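You operate a simulated robot arm through the tools that you are given. There is no shell and no other tool. Be economical: measure what you need, move in short steps, check, and stop when the job is done.

The job below is to be done with a simulated robot arm. You get a single attempt, and the scene is never put back.

## Task
Take the blue cool block and leave it on the yellow plate.

It is judged by the outcome, as a careful person would: the job done as asked, and still so three seconds after it is handed in. It fails if anything else is knocked over, pushed out of place, dropped, spilled or broken.

## Robot
A 7-joint arm with a two-finger parallel gripper on a trunk, on a base that drives. Base frame: it is fixed to the floor where the robot stands at the start and does not move with it; the origin is under the middle of the robot, x ahead of it, y to its left, z up; the surface under the hand at the start is at about z = 750. Lengths are in mm, angles in degrees, forces in N, time in s.
With the tool pointing down near the work surface it reaches from about 360 to 760 mm from the robot's upright axis, wherever it stands. Its first joint turns from -115.0 to 115.0 degrees. Payload 3.91 kg.
The TCP is the grasp point between the finger pads, 30 mm short of the fingertips. In the tool frame z runs along the fingers and y along their closing line. The gripper opens to 110 mm. The fingers are 20 mm wide and 10 mm thick; the gripper's body (48 by 112 mm) begins 55 mm behind the TCP.
Orientation is that of the tool frame in the base frame, as a unit quaternion [x, y, z, w]. With the fingers straight down and closing along the base's y, the tool's x points along the base's -x, its y along +y and its z along -z.

## Interface
- The arm moves only by the tool play_rows. Its argument "motion" is one flat list of numbers, 7 for each row, row after row: the shift along the tool's x, y, z in mm, then the turn, a rotation vector about the tool's x, y, z in degrees, then the finger opening in mm, from 0 to 110. In form: [dx, dy, dz, wx, wy, wz, grip, dx, dy, dz, wx, wy, wz, grip, ...]. A call has 1 to 20 rows; each row is the pose to reach, as a shift and turn from the pose commanded when the call began, along the tool's axes at that moment. Rows are played at 5 a second. More than 50 mm and 8.6 degrees between two rows, or a gripper value outside its range, and nothing of the call is played. A pose out of reach is approached as far as the arm can. The call stops where the force on the tool passes 40 N (or 10 N more than at its start, if that is more) or the arm is blocked; 0.2 s more then pass. Each finger travels about 108 mm/s and halts on what it meets, pressing with about 28 N; the grip force reading is that of the motor and also rises with nothing between the fingers. The clock runs only during rows and for 0.2 s after the last one: add rows that repeat a pose to give the fingers time. It gives the time, the measured TCP pose, the force on the tool (base axes), the opening and the grip force at its end, in the units of the frame above (readings bear some noise), with the torque about the TCP (base axes, N m) and any sound that the robot's microphone picked up.
- Cameras (640 x 400 px; columns grow to the right, rows downward): "scene" is now at [15.8, 127.2, 1491.7]; the picture's right is [-0.31, -0.95, 0.00], its down [-0.66, 0.22, -0.72] and it looks along [0.68, -0.23, -0.69] (base axes); focal length 266 px, centre (320, 200). "wrist" rides on the gripper at [72, 17, -103] in the tool frame; the picture's right is [-0.23, 0.97, 0.00], its down [-0.76, -0.18, -0.62] and it looks along [-0.61, -0.14, 0.78] (tool axes); focal length 222 px, centre (320, 200). There is no depth. A picture from a camera that has moved, and an enlarged one, comes with that camera's place and axes in the base frame and with its lens.
- get_image(camera): a new picture of that camera. It takes no simulated time.
- lift_body(by): slides the trunk up (or, below 0, down) by that many mm; the arm and the scene camera ride with it, the base frame stays. It gives what a move gives, with no picture.
- steer(legs): drives the robot by 1 to 6 legs, each [ahead, turn to the left] in mm and degrees, along the robot's own axes; the way and the turn of a leg run together, so that a leg with both is an arc; at most 1500 mm and 180 degrees a leg. The arm and the cameras ride along, it lands a little off, and it stops where it bumps. It gives what a move gives.
- pan_tilt(pan, tilt): turns the head with the scene camera to pan (to the left, within 155 degrees either way) and tilt (down, from -29 to 69), counted from straight ahead of the robot. It gives what a move gives.
- zoom(camera, box): a new picture of the part [left, top, right, bottom] of that camera's present view, enlarged. It takes no simulated time.
- sign_off(): hands the job in; it is judged then, once.

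Go step by step. Nothing tells you exact positions but the pictures and the camera data: compare them with the known pose of the tool, close in by small moves and look again before you grip or let go. The budget is 120 turns and 78 pictures, counting those below and the enlarged ones. Unless the task says otherwise, let go and move clear before handing in, and close with one line.

The tools are called after "Emit:" as name(argument=value, ...) on one line, values as JSON. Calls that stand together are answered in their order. play_rows: Moves the arm, as the interface text tells. Its arguments: {"type":"object","properties":{"motion":{"type":"array"}},"required":["motion"]} The other tools are called the same way: lift_body (by) slides the trunk up or down; steer (legs) drives the base; pan_tilt (pan, tilt) turns the head that bears the scene camera; get_image (camera) takes a picture; zoom (camera, box) takes an enlarged picture of a part of a camera's view; sign_off () hands the job in.

At the start:

```text
clock: 0.0
position: [644.0, 98.4, 1047.7]
tcp_rot: [0.003, 1.0, 0.0, 0.0]
contact_force: [-0.3, 0.4, 0.1]
torque: [0.04, -0.01, 0.01]
gripper_width: 110.3
grasp_force: 0.1
trunk travel left (down, up): [-600.0, 390.0]
robot x, y, heading: [1.1, -1.3, 0.1]
head pan, tilt: [-18.4, 44.0]
```

scene: 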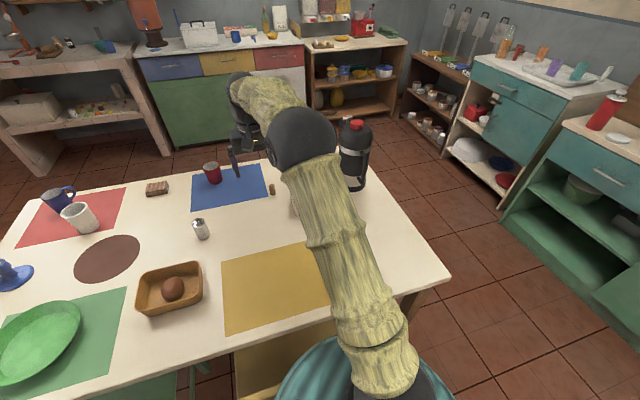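
wrist: 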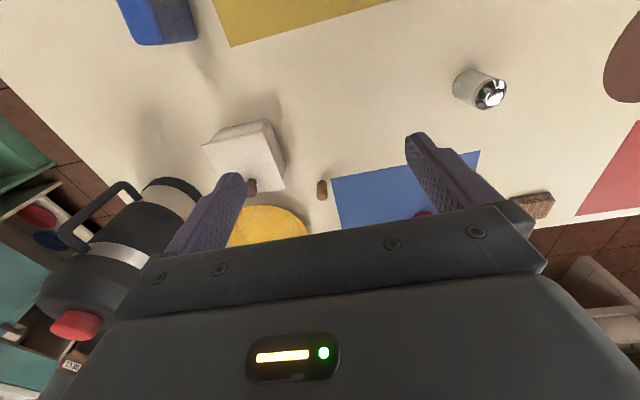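

The wrist view shows a blue block near (520, -85) and a yellow round item near (950, -120), with a white object and two small brown pieces between them. I'll zoom in on both before moving.

Emit:
zoom(camera="wrist", box=[80, 0, 340, 260])

Emit:
zoom(camera="scene", box=[180, 100, 460, 280])

```text
1.54 times, centred on (210, 130) of wrist
camera zoom: at [572.1, 116.9, 1150.2], right [0.23, 0.97, 0.0], down [0.76, -0.18, 0.62], along [0.61, -0.15, -0.78], focal length 342 px, centre (489, 308)
```

zoom: 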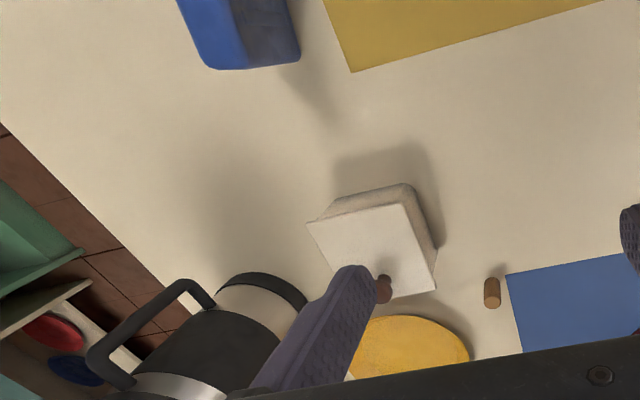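

```text
2.22 times, centred on (320, 190) of scene
camera zoom: at [15.8, 127.2, 1491.7], right [-0.31, -0.95, 0.0], down [-0.66, 0.22, -0.72], along [0.68, -0.23, -0.69], focal length 592 px, centre (320, 222)
```

zoom: 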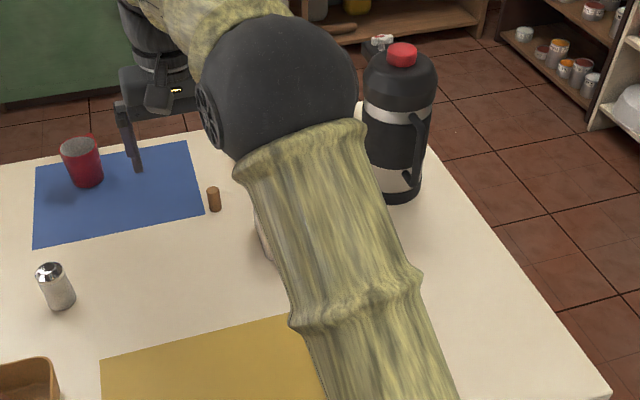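

The yellow plate is partly hidden by my finger and the table edge of the view. I'll swing the arm to the left at height to see that part of the table clearly.

Emit:
play_rows(motion=[0, 50, 0, 0, 0, 0, 110, 0, 100, 0, 0, 0, 0, 110, 20, 150, 0, 0, 0, 0, 110, 40, 200, 0, 0, 0, 0, 110, 60, 250, 0, 0, 0, 0, 110, 80, 290, 0, 0, 0, 0, 110, 100, 330, 0, 0, 0, 0, 110])

Emit:
get_image(camera="scene")

```text
refused: row 3 steps farther than a row can; nothing moved
```

```text
73 pictures are left
camera scene: at [15.8, 127.2, 1491.7], right [-0.31, -0.95, 0.0], down [-0.66, 0.22, -0.72], along [0.68, -0.23, -0.69], focal length 266 px, centre (320, 200)
```

scene: 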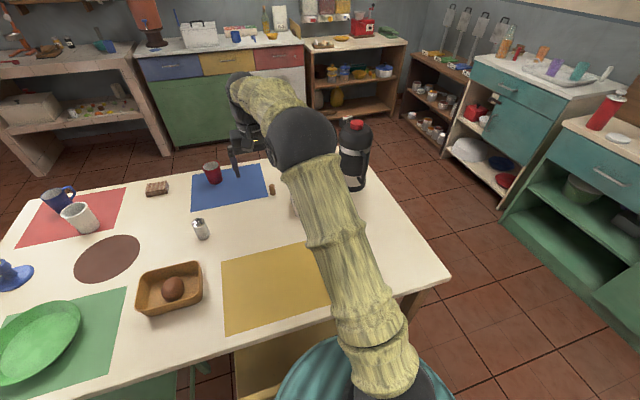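

The step was too long; I'll retry with shorter steps.

Emit:
play_rows(motion=[0, 45, 0, 0, 0, 0, 110, 10, 90, 0, 0, 0, 0, 110, 25, 135, 0, 0, 0, 0, 110, 40, 180, 0, 0, 0, 0, 110, 55, 220, 0, 0, 0, 0, 110, 70, 260, 0, 0, 0, 0, 110, 85, 300, 0, 0, 0, 0, 110, 100, 340, 0, 0, 0, 0, 110])

Emit:
get_image(camera="scene")

```text
clock: 1.8
position: [548.7, 439.9, 1049.4]
tcp_rot: [0.004, 1.0, 0.0, 0.0]
contact_force: [0.7, 0.4, -0.1]
torque: [-0.03, 0.02, 0.0]
gripper_width: 110.2
grasp_force: 0.1
trunk travel left (down, up): [-600.0, 390.0]
robot x, y, heading: [1.6, -2.4, -0.0]
head pan, tilt: [-18.4, 44.0]
```

```text
72 pictures are left
camera scene: at [16.1, 128.2, 1491.7], right [-0.31, -0.95, 0.0], down [-0.66, 0.22, -0.72], along [0.68, -0.23, -0.69], focal length 266 px, centre (320, 200)
```

scene: 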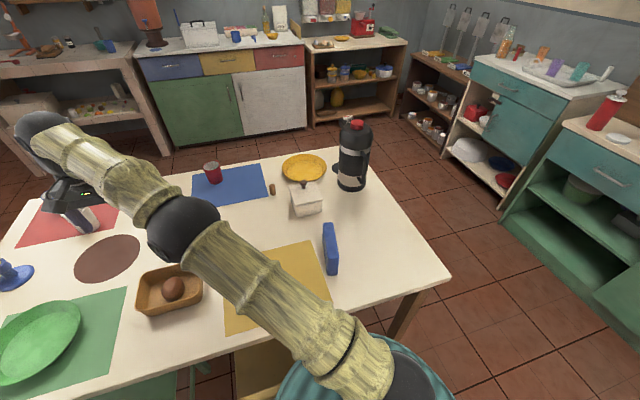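

Emit:
zoom(camera="scene", box=[250, 110, 410, 210])

Emit:
zoom(camera="scene", box=[250, 200, 410, 300])

```text
4.00 times, centred on (330, 160) of scene
camera zoom: at [16.1, 128.2, 1491.7], right [-0.31, -0.95, 0.0], down [-0.66, 0.22, -0.72], along [0.68, -0.23, -0.69], focal length 1065 px, centre (280, 360)
```

zoom: 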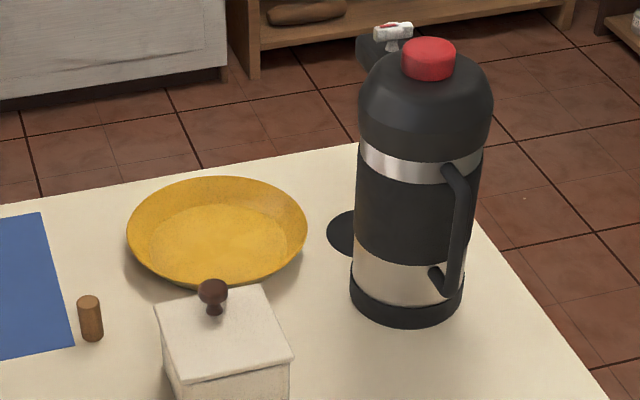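

```text
4.00 times, centred on (330, 250) of scene
camera zoom: at [16.1, 128.2, 1491.7], right [-0.31, -0.95, 0.0], down [-0.66, 0.22, -0.72], along [0.68, -0.23, -0.69], focal length 1065 px, centre (280, 0)
```

zoom: 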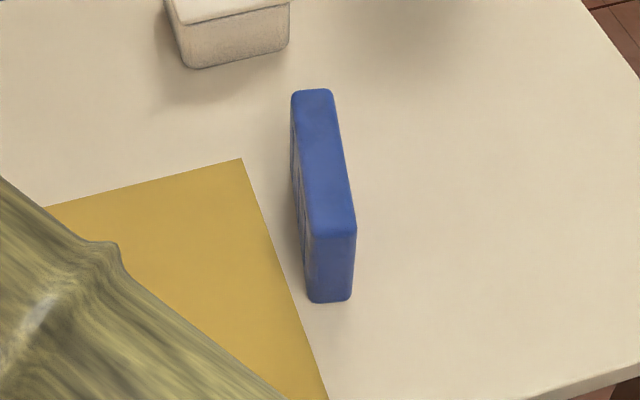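

The blue block stands on its long edge around (479, -60), top at about z 845, long axis about 13° clockwise from x. The yellow plate is around (936, -104), out of reach from here, so I'll have to drive round the table later. First I'll go above the block and look.

Emit:
play_rows(motion=[6, -42, 0, 0, 0, 1, 110, 12, -84, 0, 0, 0, 2, 110, 18, -126, 0, 0, 0, 3, 110, 24, -168, 0, 0, 0, 4, 110, 30, -210, 0, 0, 0, 5, 110, 36, -252, 0, 0, 0, 6, 110, 42, -294, 0, 0, 0, 7, 110, 48, -336, 0, 0, 0, 8, 110, 54, -378, 0, 0, 0, 10, 110, 60, -420, 0, 0, 0, 11, 110, 66, -460, 0, 0, 0, 12, 110, 70, -500, 0, 0, 0, 13, 110, 70, -500, 40, 0, 0, 13, 110, 70, -500, 80, 0, 0, 13, 110])

Emit:
get_image(camera="wrist")

Emit:
get_image(camera="scene")

```text
clock: 4.8
position: [477.5, -58.8, 968.5]
tcp_rot: [0.116, 0.993, 0.0, -0.001]
contact_force: [0.7, -0.8, -1.0]
torque: [-0.04, 0.02, 0.02]
gripper_width: 110.3
grasp_force: 0.1
trunk travel left (down, up): [-600.0, 390.0]
robot x, y, heading: [3.5, -1.5, 0.1]
head pan, tilt: [-18.4, 44.0]
```

```text
69 pictures are left
camera wrist: at [410.7, -23.8, 1072.1], right [0.45, 0.9, 0.0], down [0.7, -0.35, 0.62], along [0.56, -0.28, -0.78], focal length 222 px, centre (320, 200)
```

wrist: 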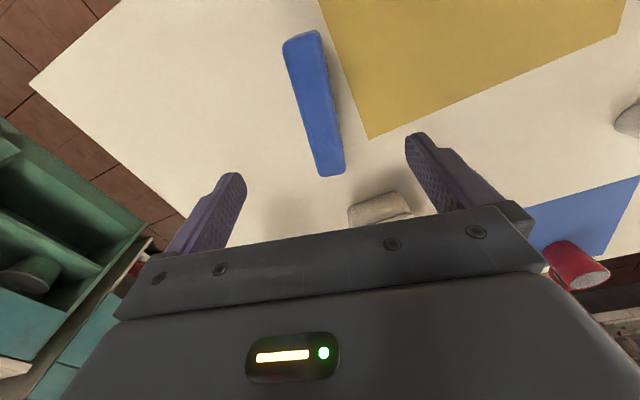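

```text
68 pictures are left
camera scene: at [16.4, 127.3, 1491.8], right [-0.31, -0.95, 0.0], down [-0.66, 0.22, -0.72], along [0.68, -0.23, -0.69], focal length 266 px, centre (320, 200)
```

scene: 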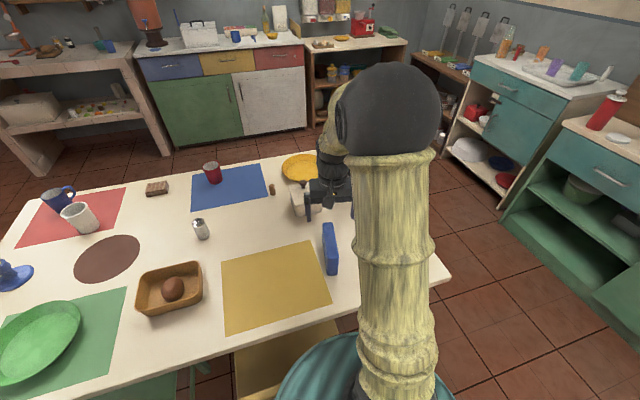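

The block's measured centre (479, -58) and yaw agree with the tool's pose. I'll descend straight with the fingers either side of it and look.

Emit:
play_rows(motion=[0, 0, 40, 0, 0, 0, 90, 0, 0, 80, 0, 0, 0, 90, 0, 0, 100, 0, 0, 0, 90])

Emit:
get_image(camera="wrist")

```text
clock: 5.6
position: [475.4, -59.6, 870.4]
tcp_rot: [0.116, 0.993, -0.001, 0.0]
contact_force: [0.6, 0.5, -0.4]
torque: [-0.01, 0.02, 0.04]
gripper_width: 89.8
grasp_force: 0.2
trunk travel left (down, up): [-600.0, 390.0]
robot x, y, heading: [2.5, 0.8, -0.0]
head pan, tilt: [-18.4, 44.0]
```

```text
67 pictures are left
camera wrist: at [408.7, -24.7, 973.7], right [0.45, 0.9, 0.0], down [0.7, -0.35, 0.62], along [0.56, -0.28, -0.78], focal length 222 px, centre (320, 200)
```

wrist: 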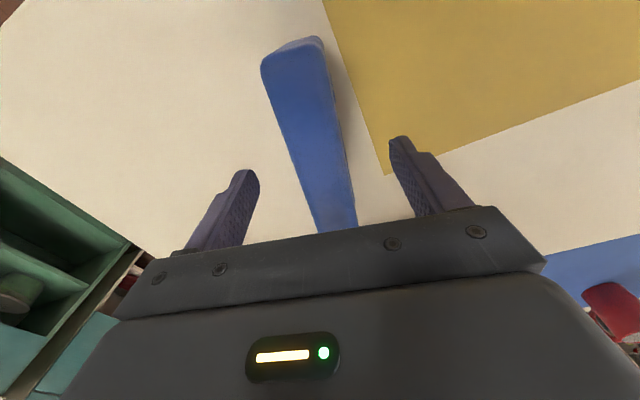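

Aligned well. I'll go down to TCP z ≈ 812 and close.

Emit:
play_rows(motion=[-2, 0, 30, 0, 0, 0, 90, -2, 0, 58, 0, 0, 0, 90, -2, 0, 58, 0, 0, 0, 50, -2, 0, 58, 0, 0, 0, 20, -2, 0, 58, 0, 0, 0, 20, -2, 0, 58, 0, 0, 0, 20])

Emit:
get_image(camera="wrist")

```text
clock: 7.0
position: [477.8, -59.9, 810.5]
tcp_rot: [0.116, 0.993, 0.001, 0.0]
contact_force: [0.3, 1.8, 0.5]
torque: [0.02, -0.26, 0.05]
gripper_width: 34.8
grasp_force: 27.6
trunk travel left (down, up): [-600.0, 390.0]
robot x, y, heading: [-2.0, -0.6, -0.1]
head pan, tilt: [-18.4, 44.0]
```

```text
66 pictures are left
camera wrist: at [411.1, -26.0, 913.4], right [0.45, 0.9, 0.0], down [0.7, -0.35, 0.62], along [0.56, -0.28, -0.78], focal length 222 px, centre (320, 200)
```

wrist: 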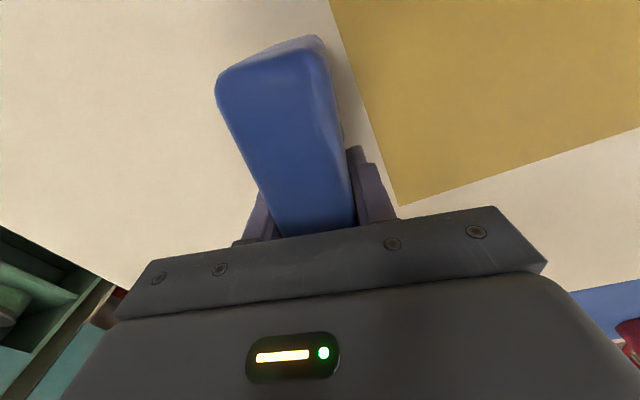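

The block is held at 34.8 mm. I'll lift it straight up.

Emit:
play_rows(motion=[0, 0, -10, 0, 0, 0, 20, 0, 0, -30, 0, 0, 0, 20, 0, 0, -65, 0, 0, 0, 20, 0, 0, -105, 0, 0, 0, 20, 0, 0, -145, 0, 0, 0, 20, 0, 0, -185, 0, 0, 0, 20, 0, 0, -225, 0, 0, 0, 20, 0, 0, -265, 0, 0, 0, 20])

Emit:
get_image(camera="wrist")

```text
clock: 8.8
position: [476.7, -59.6, 1073.7]
tcp_rot: [0.117, 0.993, 0.001, 0.0]
contact_force: [-0.4, -0.3, -3.3]
torque: [0.0, -0.05, -0.01]
gripper_width: 35.1
grasp_force: 28.2
trunk travel left (down, up): [-600.0, 390.0]
robot x, y, heading: [-1.7, -3.3, -0.2]
head pan, tilt: [-18.4, 44.0]
```

```text
65 pictures are left
camera wrist: at [409.7, -26.3, 1177.5], right [0.45, 0.89, 0.0], down [0.7, -0.35, 0.62], along [0.56, -0.28, -0.78], focal length 222 px, centre (320, 200)
```

wrist: 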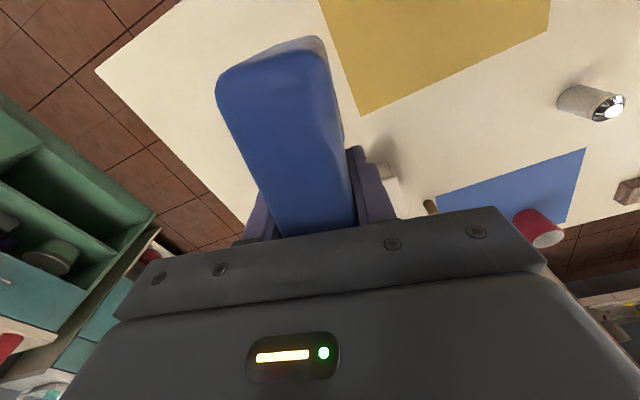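

The block is secure. Before driving I'll look at the floor on the right of the table.

Emit:
pan_tilt(pan=-70, tilt=40)

Emit:
get_image(camera="scene")

```text
clock: 10.0
position: [476.4, -60.8, 1072.7]
tcp_rot: [0.117, 0.993, 0.0, 0.0]
contact_force: [0.6, 0.0, -4.6]
torque: [0.01, -0.01, 0.01]
gripper_width: 34.8
grasp_force: 27.6
trunk travel left (down, up): [-600.0, 390.0]
robot x, y, heading: [-0.3, -0.3, -0.1]
head pan, tilt: [-70.0, 40.0]
```

```text
64 pictures are left
camera scene: at [-32.7, 73.1, 1497.5], right [-0.94, -0.34, 0.0], down [-0.22, 0.6, -0.77], along [0.26, -0.72, -0.64], focal length 266 px, centre (320, 200)
```

scene: 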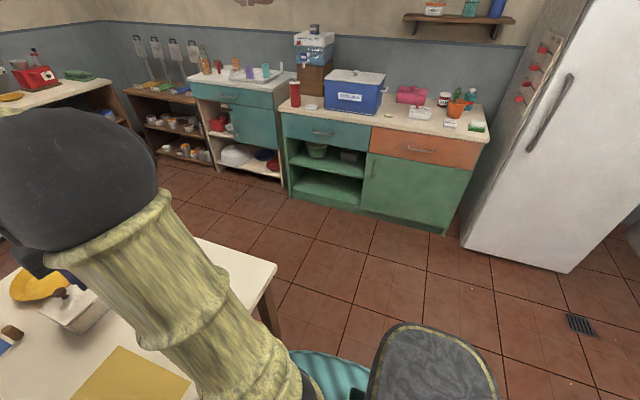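

Floor on the right is open to about y = -1590. There's a dark-topped thing at the bottom of the picture near the robot; I'll check whether it is part of the robot.

Emit:
pan_tilt(pan=-95, tilt=69)

Emit:
get_image(camera="scene")

Emit:
pan_tilt(pan=-150, tilt=50)

Emit:
get_image(camera="scene")

```text
clock: 10.9
position: [478.4, -59.5, 1073.7]
tcp_rot: [0.116, 0.993, 0.0, 0.0]
contact_force: [-0.2, 0.0, -4.6]
torque: [0.01, -0.01, 0.04]
gripper_width: 34.8
grasp_force: 28.0
trunk travel left (down, up): [-600.0, 390.0]
robot x, y, heading: [1.4, -0.9, 0.0]
head pan, tilt: [-95.0, 68.8]
```

```text
63 pictures are left
camera scene: at [-66.7, 97.2, 1461.5], right [-1.0, 0.09, 0.0], down [0.08, 0.93, -0.36], along [-0.03, -0.36, -0.93], focal length 266 px, centre (320, 200)
```

scene: 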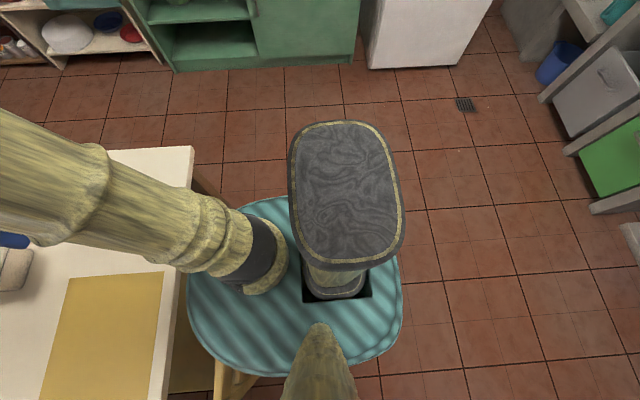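

```text
clock: 12.2
position: [476.9, -60.6, 1073.6]
tcp_rot: [0.117, 0.993, 0.0, 0.0]
contact_force: [0.1, -0.2, -4.2]
torque: [0.01, -0.01, 0.0]
gripper_width: 34.7
grasp_force: 28.2
trunk travel left (down, up): [-600.0, 390.0]
robot x, y, heading: [1.0, -0.1, -0.0]
head pan, tilt: [-150.0, 50.0]
```

```text
62 pictures are left
camera scene: at [-128.5, 114.4, 1483.4], right [-0.5, 0.87, 0.0], down [0.66, 0.38, -0.64], along [-0.56, -0.32, -0.77], focal length 266 px, centre (320, 200)
```

scene: 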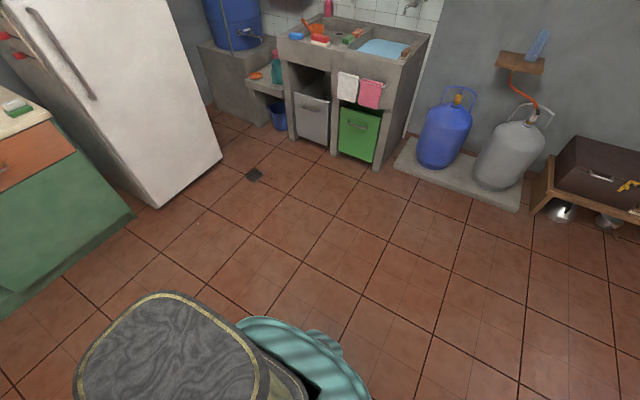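

The base is a rounded rectangle and the floor behind is clear. I'll raise the trunk a little, back off from the table, and turn right.

Emit:
lift_body(by=100)

Emit:
steer(legs=[[-300, 0], [0, -90]])

Emit:
pan_tilt(pan=20, tilt=40)

Emit:
get_image(camera="scene")

```text
clock: 13.5
position: [477.2, -60.2, 1172.6]
tcp_rot: [0.117, 0.993, 0.0, 0.0]
contact_force: [-0.4, 0.4, -3.9]
torque: [0.04, -0.02, 0.0]
gripper_width: 34.9
grasp_force: 27.7
trunk travel left (down, up): [-700.0, 290.0]
robot x, y, heading: [-2.2, -1.5, -0.0]
head pan, tilt: [-150.0, 50.0]
```

```text
clock: 21.3
position: [-354.3, -479.0, 1173.6]
tcp_rot: [0.78, 0.626, 0.0, 0.001]
contact_force: [0.0, -0.5, -4.7]
torque: [0.0, -0.04, -0.03]
gripper_width: 35.1
grasp_force: 27.5
trunk travel left (down, up): [-700.0, 290.0]
robot x, y, heading: [-303.2, 1.5, -89.1]
head pan, tilt: [-150.0, 50.0]
```

```text
clock: 23.9
position: [-355.3, -478.3, 1173.4]
tcp_rot: [0.78, 0.626, 0.0, -0.001]
contact_force: [-1.0, -0.6, -3.1]
torque: [-0.02, -0.01, 0.01]
gripper_width: 34.9
grasp_force: 28.3
trunk travel left (down, up): [-700.0, 290.0]
robot x, y, heading: [-300.8, 1.2, -89.1]
head pan, tilt: [20.0, 40.0]
```

```text
61 pictures are left
camera scene: at [-122.1, -17.2, 1597.5], right [-0.93, -0.36, 0.0], down [-0.23, 0.6, -0.77], along [0.27, -0.72, -0.64], focal length 266 px, centre (320, 200)
```

scene: 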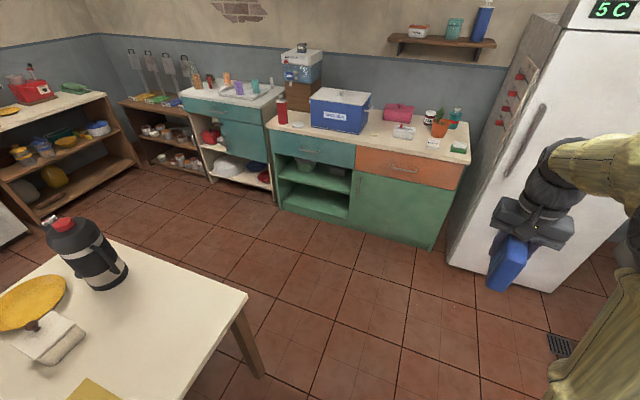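

The block is still held and the way is clear. I'll drive along to the right of the table and turn to face the far side.

Emit:
steer(legs=[[735, 0], [0, 89]])

Emit:
get_image(camera="scene")

```text
clock: 34.0
position: [188.1, -805.5, 1173.2]
tcp_rot: [0.122, 0.993, 0.0, 0.0]
contact_force: [-0.2, 0.4, -3.9]
torque: [-0.01, 0.03, 0.01]
gripper_width: 34.9
grasp_force: 28.2
trunk travel left (down, up): [-700.0, 290.0]
robot x, y, heading: [-288.3, -741.1, -0.8]
head pan, tilt: [20.0, 40.0]
```

```text
60 pictures are left
camera scene: at [-269.1, -559.2, 1597.5], right [0.33, -0.94, 0.0], down [-0.61, -0.21, -0.77], along [0.72, 0.25, -0.64], focal length 266 px, centre (320, 200)
```

scene: 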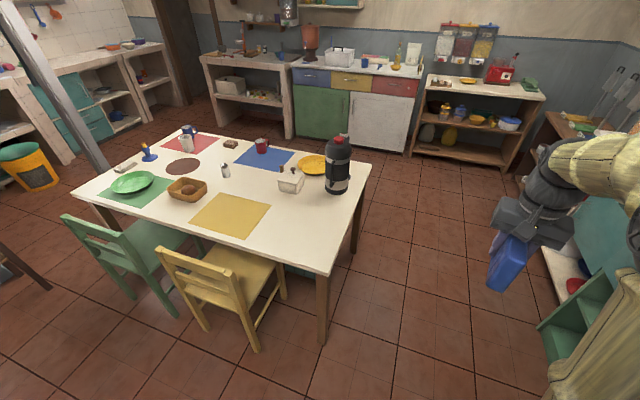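

Clear path ahead. I'll drive along the right side of the table to x ≈ 960 and turn to face it.

Emit:
steer(legs=[[1250, 0.8], [0, 90]])

Emit:
pan_tilt(pan=15, tilt=45)

Emit:
get_image(camera="scene")

Emit:
get_image(camera="wrist")

```text
clock: 47.0
position: [984.2, -254.0, 1174.2]
tcp_rot: [-0.641, 0.768, 0.0, 0.0]
contact_force: [-0.7, -0.6, -4.0]
torque: [-0.02, 0.01, 0.0]
gripper_width: 35.0
grasp_force: 28.0
trunk travel left (down, up): [-700.0, 290.0]
robot x, y, heading: [949.8, -733.3, 92.9]
head pan, tilt: [20.0, 40.0]
```

```text
clock: 47.6
position: [985.0, -255.3, 1174.9]
tcp_rot: [-0.64, 0.768, 0.0, -0.001]
contact_force: [-0.2, 0.2, -3.2]
torque: [-0.04, -0.01, -0.02]
gripper_width: 34.8
grasp_force: 28.4
trunk travel left (down, up): [-700.0, 290.0]
robot x, y, heading: [954.6, -730.2, 92.9]
head pan, tilt: [15.0, 45.0]
```

```text
59 pictures are left
camera scene: at [773.4, -723.1, 1590.3], right [0.95, 0.31, 0.0], down [0.22, -0.67, -0.71], along [-0.22, 0.67, -0.71], focal length 266 px, centre (320, 200)
```

scene: 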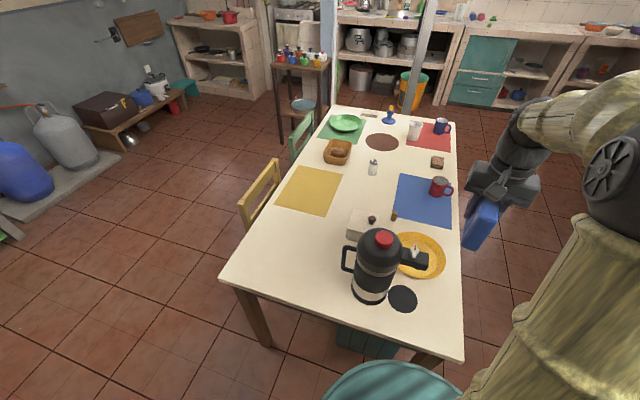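

```text
58 pictures are left
camera wrist: at [955.1, -321.8, 1276.6], right [-0.92, 0.4, 0.0], down [0.31, 0.72, 0.62], along [0.25, 0.57, -0.78], focal length 222 px, centre (320, 200)
```

wrist: 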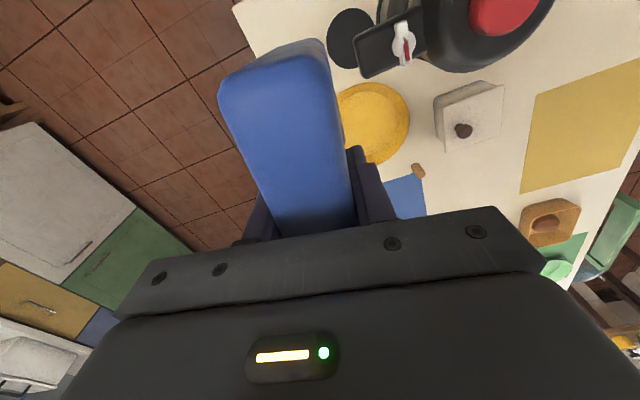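

I'm now facing the table from its right side, with the block still held and the plate about 630 mm away. I'll zoom to locate the plate and the thermos tap accurately.

Emit:
zoom(camera="scene", box=[320, 200, 480, 300])

```text
4.00 times, centred on (400, 250) of scene
camera zoom: at [773.4, -723.1, 1590.3], right [0.95, 0.31, 0.0], down [0.22, -0.67, -0.71], along [-0.22, 0.67, -0.71], focal length 1065 px, centre (0, 0)
```

zoom: 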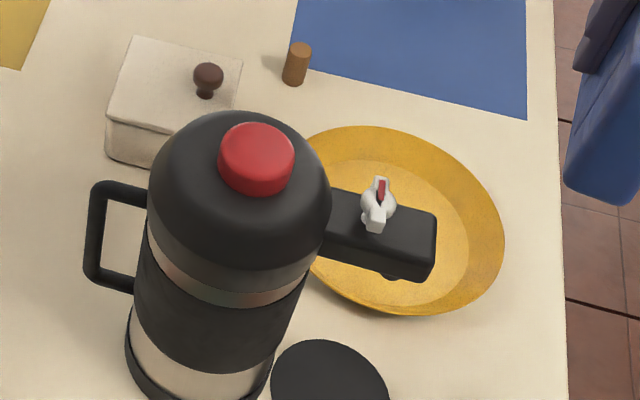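

The thermos tap sticks out towards +x at about (930, -265), beside the straight approach line, so I'd rather approach the plate diagonally from the far right corner. First I'll check how far the base extends under the camera.

Emit:
pan_tilt(pan=0, tilt=69)

Emit:
get_image(camera="scene")

Emit:
pan_tilt(pan=60, tilt=69)

Emit:
get_image(camera="scene")

```text
clock: 48.5
position: [986.3, -253.6, 1173.5]
tcp_rot: [-0.64, 0.769, -0.001, 0.0]
contact_force: [0.6, -0.5, -4.4]
torque: [-0.03, 0.01, -0.01]
gripper_width: 34.9
grasp_force: 28.2
trunk travel left (down, up): [-700.0, 290.0]
robot x, y, heading: [949.6, -735.0, 93.0]
head pan, tilt: [0.0, 68.8]
```

```text
56 pictures are left
camera scene: at [795.6, -744.5, 1561.5], right [1.0, 0.05, 0.0], down [0.05, -0.93, -0.36], along [-0.02, 0.36, -0.93], focal length 266 px, centre (320, 200)
```

scene: 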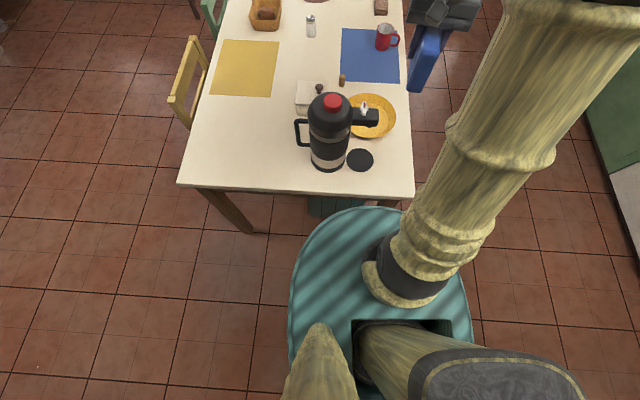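

```text
clock: 49.8
position: [984.7, -255.1, 1173.2]
tcp_rot: [-0.64, 0.768, 0.0, 0.0]
contact_force: [1.4, 0.1, -3.6]
torque: [0.0, 0.0, 0.02]
gripper_width: 35.1
grasp_force: 27.6
trunk travel left (down, up): [-700.0, 290.0]
robot x, y, heading: [953.0, -732.9, 92.8]
head pan, tilt: [60.0, 68.8]
```

```text
55 pictures are left
camera scene: at [748.8, -775.0, 1561.4], right [0.45, 0.89, 0.0], down [0.83, -0.42, -0.36], along [-0.32, 0.16, -0.93], focal length 266 px, centre (320, 200)
```

scene: 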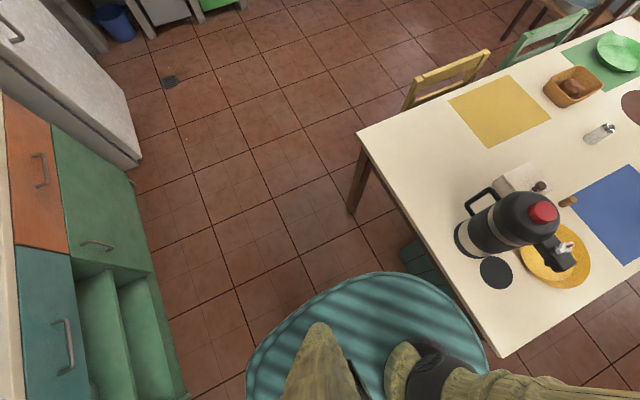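

The teal body is about 270 mm in radius, and the table spans about x 300–1090 with its near edge at y ≈ -410. I'll drive to about (1380, -583) and face the plate diagonally, away from the tap.

Emit:
steer(legs=[[0, -92.8], [430, 0], [0, 90], [150, 0], [0, 42]])

Emit:
pan_tilt(pan=5, tilt=50)

Emit:
get_image(camera="scene")

Emit:
get_image(camera="wrist")

```text
clock: 68.0
position: [1108.8, -185.3, 1173.3]
tcp_rot: [0.866, -0.5, 0.0, 0.001]
contact_force: [-0.7, -0.9, -4.0]
torque: [0.02, -0.02, -0.04]
gripper_width: 34.9
grasp_force: 27.4
trunk travel left (down, up): [-700.0, 290.0]
robot x, y, heading: [1390.4, -572.3, 133.6]
head pan, tilt: [60.0, 68.8]
```

```text
clock: 69.2
position: [1108.0, -184.4, 1173.0]
tcp_rot: [0.866, -0.5, 0.0, 0.0]
contact_force: [0.6, -0.1, -3.8]
torque: [0.02, -0.02, 0.02]
gripper_width: 34.9
grasp_force: 27.7
trunk travel left (down, up): [-700.0, 290.0]
robot x, y, heading: [1394.5, -576.5, 133.6]
head pan, tilt: [5.0, 50.0]
```

```text
54 pictures are left
camera scene: at [1264.1, -668.1, 1583.3], right [0.66, 0.75, 0.0], down [0.57, -0.51, -0.64], along [-0.48, 0.42, -0.77], focal length 266 px, centre (320, 200)
```

scene: 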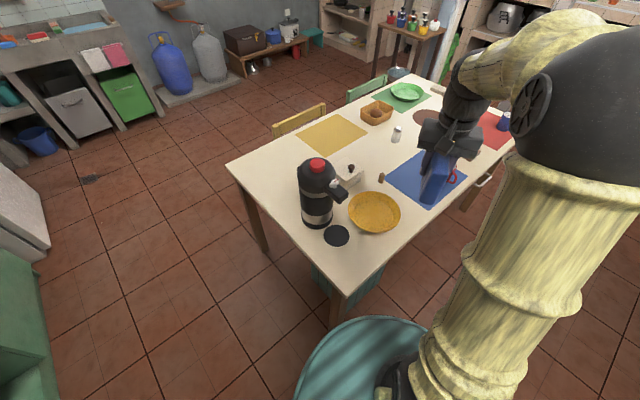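

```text
53 pictures are left
camera wrist: at [1130.3, -254.8, 1276.7], right [-0.96, -0.29, 0.0], down [-0.23, 0.75, 0.62], along [-0.18, 0.6, -0.78], focal length 222 px, centre (320, 200)
```

wrist: 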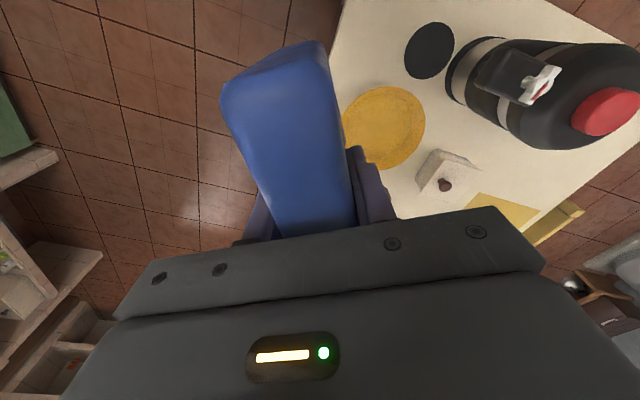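

Now the plate is fully visible with nothing between it and me. I'll zoom to measure it.

Emit:
zoom(camera="scene", box=[310, 160, 438, 240])

```text
5.00 times, centred on (374, 200) of scene
camera zoom: at [1264.1, -668.1, 1583.3], right [0.66, 0.75, 0.0], down [0.57, -0.51, -0.64], along [-0.48, 0.42, -0.77], focal length 1331 px, centre (50, 200)
```

zoom: 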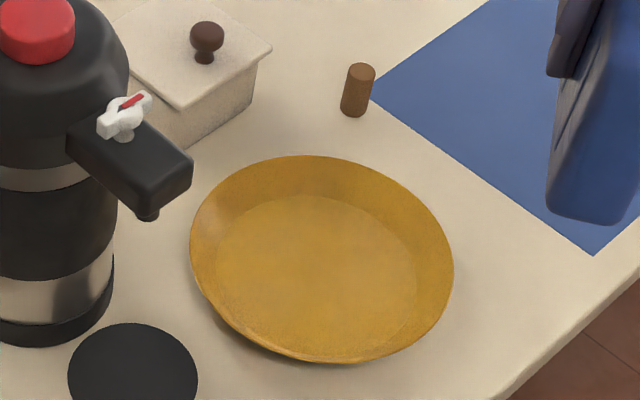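

The plate's flat bottom is about 155 mm across, centred at (936, -102); the block, about 140 mm long, fits standing. I'll move over it at height.

Emit:
play_rows(motion=[-26, 18, 0, 0, 0, 0, 20, -52, 36, 0, 0, 0, 0, 20, -78, 54, 0, 0, 0, 0, 20, -104, 72, 0, 0, 0, 0, 20, -130, 90, 0, 0, 0, 0, 20, -156, 108, 0, 0, 0, 0, 20, -156, 108, 0, 0, 0, 0, 20])

Emit:
get_image(camera="scene")

Emit:
get_image(camera="wrist")

```text
clock: 70.8
position: [938.5, -103.3, 1173.5]
tcp_rot: [0.866, -0.5, 0.0, -0.001]
contact_force: [0.0, 0.4, -4.7]
torque: [-0.01, -0.01, 0.01]
gripper_width: 35.0
grasp_force: 27.6
trunk travel left (down, up): [-700.0, 290.0]
robot x, y, heading: [1395.1, -571.0, 133.4]
head pan, tilt: [5.0, 50.0]
```

```text
51 pictures are left
camera scene: at [1264.5, -668.3, 1583.4], right [0.66, 0.75, 0.0], down [0.57, -0.51, -0.64], along [-0.48, 0.43, -0.77], focal length 266 px, centre (320, 200)
```

scene: 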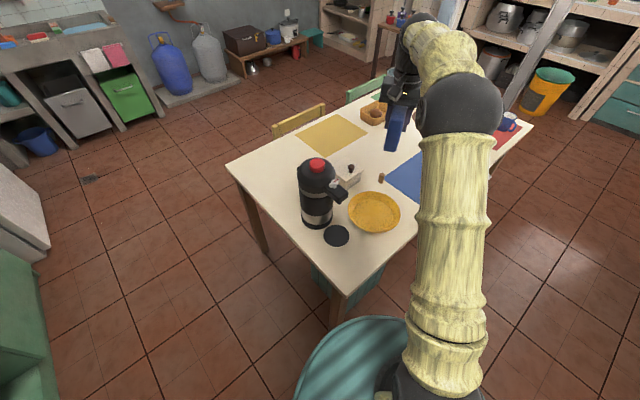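

```text
50 pictures are left
camera wrist: at [959.5, -173.6, 1276.3], right [-0.96, -0.29, 0.0], down [-0.23, 0.75, 0.62], along [-0.18, 0.6, -0.78], focal length 222 px, centre (320, 200)
```

wrist: 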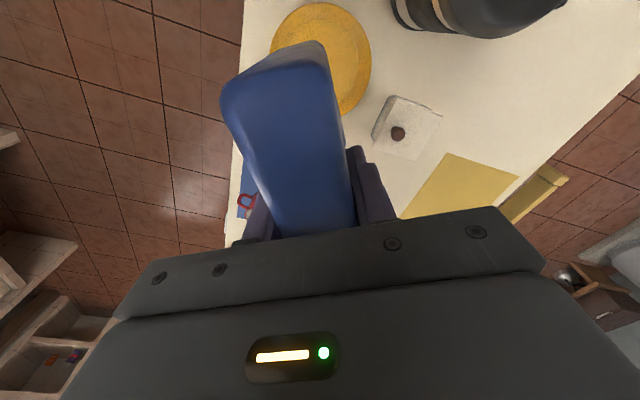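

The geometry agrees in the wrist view: the block is centred over the plate. I'll lower the trunk 100 and the arm to a bit above the plate, then look.

Emit:
lift_body(by=-100)

Emit:
play_rows(motion=[0, 0, 40, 0, 0, 0, 20, 0, 0, 80, 0, 0, 0, 20, 0, 0, 120, 0, 0, 0, 20, 0, 0, 160, 0, 0, 0, 20, 0, 0, 190, 0, 0, 0, 20, 0, 0, 190, 0, 0, 0, 20])

Emit:
get_image(camera="wrist")

Emit:
zoom(camera="scene", box=[290, 130, 450, 250])

```text
clock: 72.1
position: [937.8, -102.6, 1073.4]
tcp_rot: [0.866, -0.5, 0.0, 0.001]
contact_force: [-0.5, -0.2, -4.1]
torque: [0.03, 0.0, -0.02]
gripper_width: 34.9
grasp_force: 28.2
trunk travel left (down, up): [-600.0, 390.0]
robot x, y, heading: [1394.7, -568.7, 133.2]
head pan, tilt: [5.0, 50.0]
```

```text
clock: 73.5
position: [935.9, -102.2, 881.9]
tcp_rot: [0.867, -0.499, 0.0, 0.0]
contact_force: [0.1, -0.2, -4.0]
torque: [-0.01, 0.01, 0.01]
gripper_width: 34.9
grasp_force: 28.1
trunk travel left (down, up): [-600.0, 390.0]
robot x, y, heading: [1393.2, -568.8, 133.5]
head pan, tilt: [5.0, 50.0]
```

```text
49 pictures are left
camera wrist: at [957.6, -171.4, 985.4], right [-0.96, -0.29, 0.0], down [-0.23, 0.75, 0.62], along [-0.18, 0.6, -0.78], focal length 222 px, centre (320, 200)
```

wrist: 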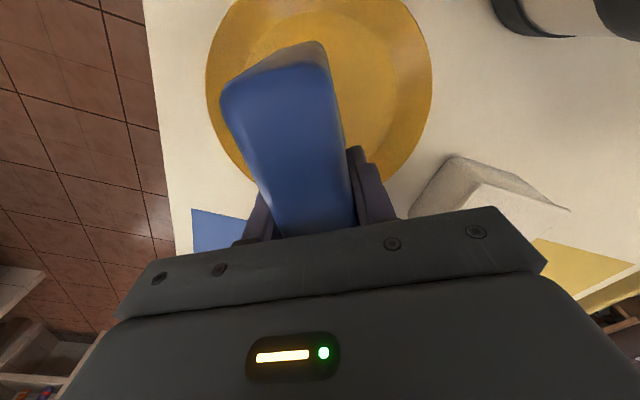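

```text
3.33 times, centred on (370, 190) of scene
camera zoom: at [1263.9, -668.0, 1483.4], right [0.66, 0.75, 0.0], down [0.57, -0.51, -0.64], along [-0.48, 0.43, -0.77], focal length 887 px, centre (153, 233)
```

zoom: 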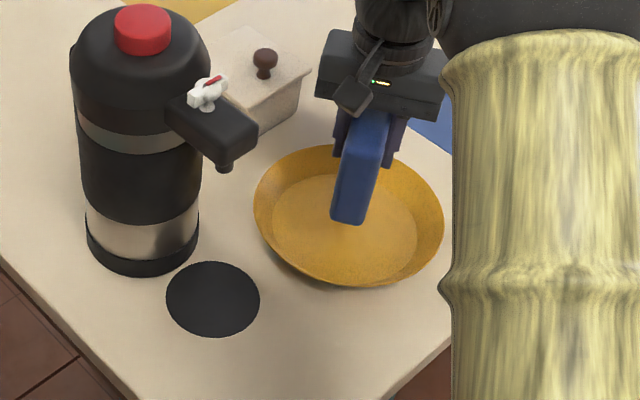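

The block is centred over the plate and the hand is clear of the thermos and the jar. I'll lower in small steps.

Emit:
play_rows(motion=[0, 0, 20, 0, 0, 0, 20, 0, 0, 40, 0, 0, 0, 20, 0, 0, 52, 0, 0, 0, 20, 0, 0, 56, 0, 0, 0, 20, 0, 0, 58, 0, 0, 0, 20, 0, 0, 58, 0, 0, 0, 20])

Emit:
zoom(camera="scene", box=[330, 150, 430, 250])

```text
clock: 74.9
position: [936.8, -102.2, 824.0]
tcp_rot: [0.867, -0.499, 0.0, 0.0]
contact_force: [-0.8, 0.1, -3.7]
torque: [-0.01, 0.01, 0.03]
gripper_width: 34.8
grasp_force: 28.2
trunk travel left (down, up): [-600.0, 390.0]
robot x, y, heading: [1394.0, -572.1, 133.8]
head pan, tilt: [5.0, 50.0]
```

```text
4.00 times, centred on (380, 200) of scene
camera zoom: at [1263.9, -668.0, 1483.3], right [0.66, 0.75, 0.0], down [0.57, -0.51, -0.64], along [-0.48, 0.43, -0.77], focal length 1065 px, centre (80, 200)
```

zoom: 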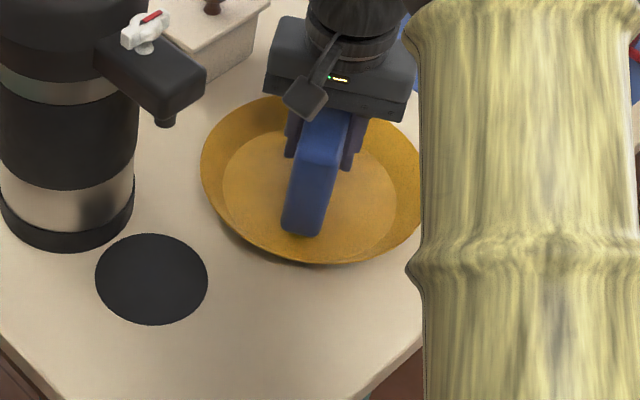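

The block is just above the plate floor, inside the flat part. I'll go down 2 mm at a time until contact shows.

Emit:
play_rows(motion=[0, 0, 1.5, 0, 0, 0, 20, 0, 0, 3, 0, 0, 0, 20, 0, 0, 4, 0, 0, 0, 20, 0, 0, 4, 0, 0, 0, 20])

```text
clock: 75.9
position: [937.1, -103.6, 819.5]
tcp_rot: [0.867, -0.499, 0.001, 0.0]
contact_force: [0.1, -0.3, -3.9]
torque: [0.01, -0.02, -0.01]
gripper_width: 35.1
grasp_force: 27.7
trunk travel left (down, up): [-600.0, 390.0]
robot x, y, heading: [1394.0, -570.0, 133.3]
head pan, tilt: [5.0, 50.0]
```

Emit:
play_rows(motion=[0, 0, 1, 0, 0, 0, 20, 0, 0, 2, 0, 0, 0, 20, 0, 0, 2, 0, 0, 0, 20])

```text
clock: 76.7
position: [936.6, -102.9, 818.4]
tcp_rot: [0.866, -0.499, 0.001, 0.0]
contact_force: [0.2, -0.8, -2.3]
torque: [0.0, 0.04, 0.03]
gripper_width: 34.8
grasp_force: 28.0
trunk travel left (down, up): [-600.0, 390.0]
robot x, y, heading: [1392.0, -569.6, 133.7]
head pan, tilt: [5.0, 50.0]
```

The load is starting to ease, so contact is close. One more small step.

Emit:
play_rows(motion=[0, 0, 1, 0, 0, 0, 20, 0, 0, 1.5, 0, 0, 0, 20, 0, 0, 1.5, 0, 0, 0, 20])

```text
clock: 77.5
position: [938.0, -102.3, 816.1]
tcp_rot: [0.866, -0.499, 0.001, 0.0]
contact_force: [0.4, -0.6, -2.3]
torque: [0.02, -0.01, 0.0]
gripper_width: 35.0
grasp_force: 27.9
trunk travel left (down, up): [-600.0, 390.0]
robot x, y, heading: [1396.2, -571.9, 133.8]
head pan, tilt: [5.0, 50.0]
```

Emit:
play_rows(motion=[0, 0, 1, 0, 0, 0, 20, 0, 0, 2, 0, 0, 0, 20, 0, 0, 2, 0, 0, 0, 20])

```text
clock: 78.3
position: [938.2, -102.9, 815.6]
tcp_rot: [0.866, -0.5, 0.0, 0.0]
contact_force: [0.0, -2.2, -1.7]
torque: [0.01, 0.05, 0.06]
gripper_width: 34.8
grasp_force: 27.5
trunk travel left (down, up): [-600.0, 390.0]
robot x, y, heading: [1392.6, -571.3, 133.6]
head pan, tilt: [5.0, 50.0]
```

Emit:
play_rows(motion=[0, 0, 1, 0, 0, 0, 20, 0, 0, 1, 0, 0, 0, 20])

Emit:
zoom(camera="scene", box=[345, 160, 425, 220])

Emit:
get_image(camera="wrist")

```text
clock: 78.9
position: [938.8, -102.2, 815.8]
tcp_rot: [0.867, -0.499, -0.002, -0.001]
contact_force: [-1.2, -1.4, 12.6]
torque: [-0.64, -0.35, -0.01]
gripper_width: 34.8
grasp_force: 28.0
trunk travel left (down, up): [-600.0, 390.0]
robot x, y, heading: [1393.8, -574.1, 133.5]
head pan, tilt: [5.0, 50.0]
```

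```text
6.67 times, centred on (385, 190) of scene
camera zoom: at [1265.0, -669.3, 1483.6], right [0.66, 0.75, 0.0], down [0.57, -0.51, -0.64], along [-0.48, 0.43, -0.77], focal length 1775 px, centre (-113, 267)
```

zoom: 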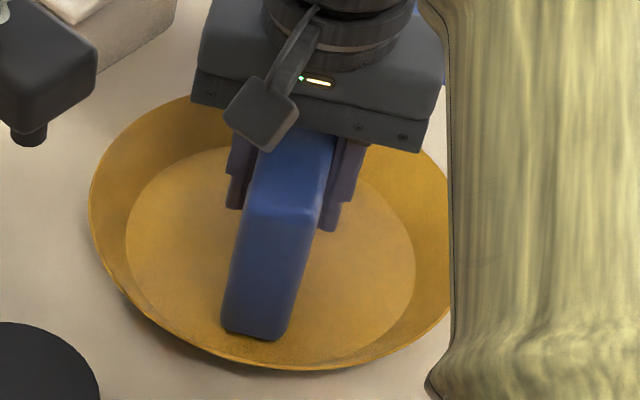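

```text
45 pictures are left
camera wrist: at [960.1, -173.2, 918.3], right [-0.96, -0.29, 0.0], down [-0.23, 0.75, 0.62], along [-0.18, 0.6, -0.78], focal length 222 px, centre (320, 200)
```

wrist: 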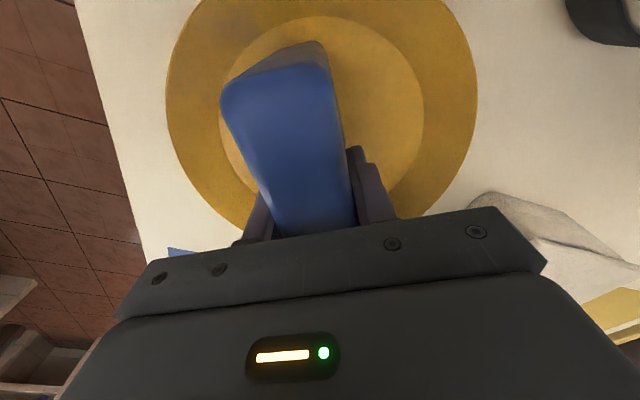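

Contact is firm, but the torque says only the end nearest the robot touches, likely at the foot of the rim; the plate centre measures about (932, -99). I'll lift slightly, shift 6 mm away, and set down again.

Emit:
play_rows(motion=[0, 0, -4, 0, 0, 0, 20, 0, 0, -8, 0, 0, 0, 20, -6, 3, -8, 0, 0, 0, 20, -6, 3, -4, 0, 0, 0, 20, -6, 3, -2, 0, 0, 0, 20, -6, 3, -2, 0, 0, 0, 20])

```text
clock: 80.3
position: [933.0, -98.7, 815.0]
tcp_rot: [0.866, -0.5, -0.001, -0.001]
contact_force: [0.9, 2.2, 5.1]
torque: [-0.04, -0.17, 0.01]
gripper_width: 35.0
grasp_force: 28.2
trunk travel left (down, up): [-600.0, 390.0]
robot x, y, heading: [1395.8, -569.2, 133.4]
head pan, tilt: [5.0, 50.0]
```

Now it's seated with nearly centred support. I'll open a little, gently, and look.

Emit:
play_rows(motion=[0, 0, 0, 0, 0, 0, 34, 0, 0, 0, 0, 0, 0, 40, 0, 0, 0, 0, 0, 0, 50, 0, 0, 0, 0, 0, 0, 65, 0, 0, 0, 0, 0, 0, 65])

Emit:
zoom(camera="scene", box=[345, 160, 425, 220])

Emit:
get_image(camera="wrist")

```text
clock: 81.5
position: [931.6, -99.1, 814.6]
tcp_rot: [0.867, -0.499, 0.0, 0.0]
contact_force: [-1.4, -0.8, 0.3]
torque: [0.03, 0.01, 0.04]
gripper_width: 64.9
grasp_force: 0.1
trunk travel left (down, up): [-600.0, 390.0]
robot x, y, heading: [1394.7, -572.3, 133.5]
head pan, tilt: [5.0, 50.0]
```

```text
6.67 times, centred on (385, 190) of scene
camera zoom: at [1264.3, -668.3, 1483.4], right [0.66, 0.75, 0.0], down [0.57, -0.51, -0.64], along [-0.48, 0.43, -0.77], focal length 1775 px, centre (-113, 267)
```

zoom: 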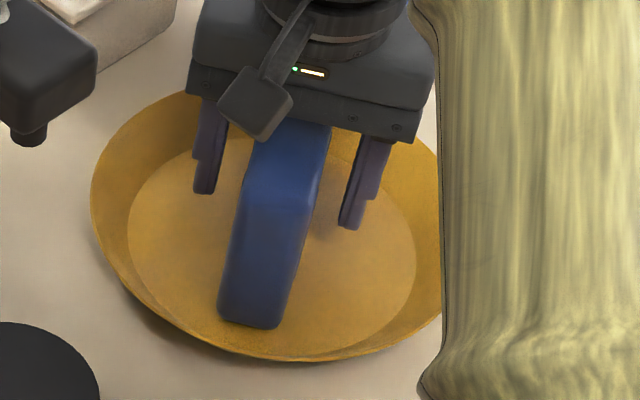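

```text
43 pictures are left
camera wrist: at [953.8, -169.6, 917.5], right [-0.96, -0.29, 0.0], down [-0.23, 0.75, 0.62], along [-0.18, 0.6, -0.78], focal length 222 px, centre (320, 200)
```

wrist: 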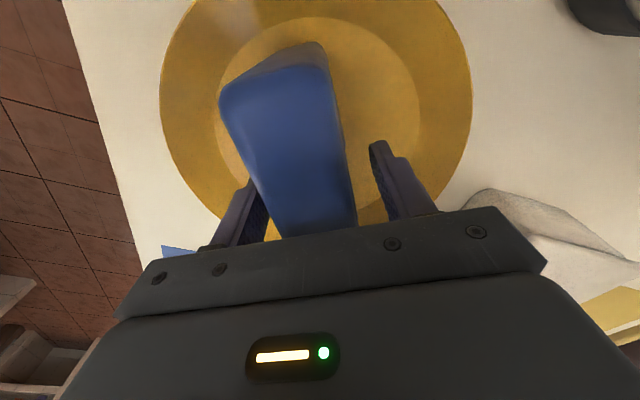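

The block stands free on the plate. I'll raise the hand straight up.

Emit:
play_rows(motion=[0, 0, -15, 0, 0, 0, 65, 0, 0, -45, 0, 0, 0, 65, 0, 0, -85, 0, 0, 0, 65, 0, 0, -130, 0, 0, 0, 65, 0, 0, -175, 0, 0, 0, 65, 0, 0, -220, 0, 0, 0, 65, 0, 0, -260, 0, 0, 0, 65, 40, 0, -260, 0, 0, 0, 65, 80, -20, -260, 0, 0, 0, 65, 120, -50, -260, 0, 0, 0, 65])

Emit:
get_image(camera="scene")

Emit:
zoom(camera="scene", box=[290, 130, 450, 250])

```text
clock: 83.7
position: [1039.8, -178.6, 1077.4]
tcp_rot: [0.867, -0.499, 0.0, 0.0]
contact_force: [0.0, 0.4, -0.2]
torque: [-0.03, -0.01, 0.0]
gripper_width: 65.1
grasp_force: 0.0
trunk travel left (down, up): [-600.0, 390.0]
robot x, y, heading: [1396.8, -572.1, 133.6]
head pan, tilt: [5.0, 50.0]
```

```text
42 pictures are left
camera scene: at [1265.2, -668.8, 1483.4], right [0.66, 0.75, 0.0], down [0.57, -0.51, -0.64], along [-0.48, 0.43, -0.77], focal length 266 px, centre (320, 200)
```

scene: 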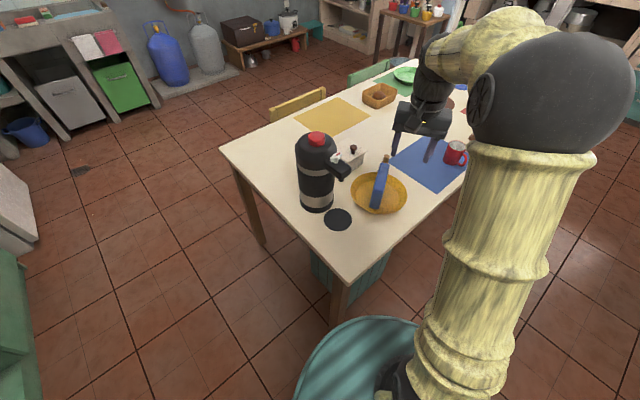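

```text
3.33 times, centred on (370, 190) of scene
camera zoom: at [1265.2, -668.8, 1483.4], right [0.66, 0.75, 0.0], down [0.57, -0.51, -0.64], along [-0.48, 0.43, -0.77], focal length 887 px, centre (153, 233)
```

zoom: 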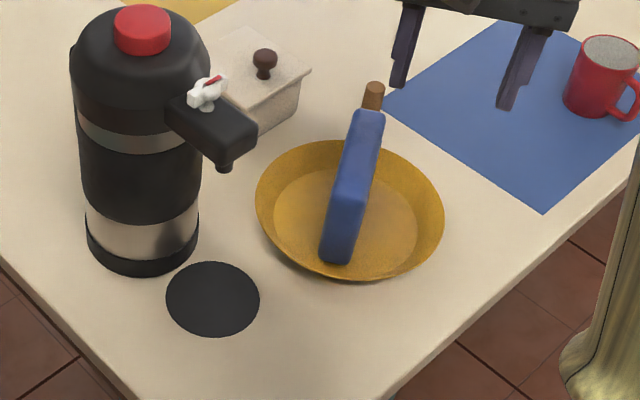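

The blue block is standing on the yellow plate, the hand is clear, and everything around it is upright and in place. Handing in.

Emit:
sign_off()

```text
The job is handed in.
```

The blue cool block is standing on its long edge on the yellow plate, and I let go and moved the hand clear before handing in. The plate slid a few millimetres when I re-seated the block. In the last pictures everything else around it was upright and where it had been.
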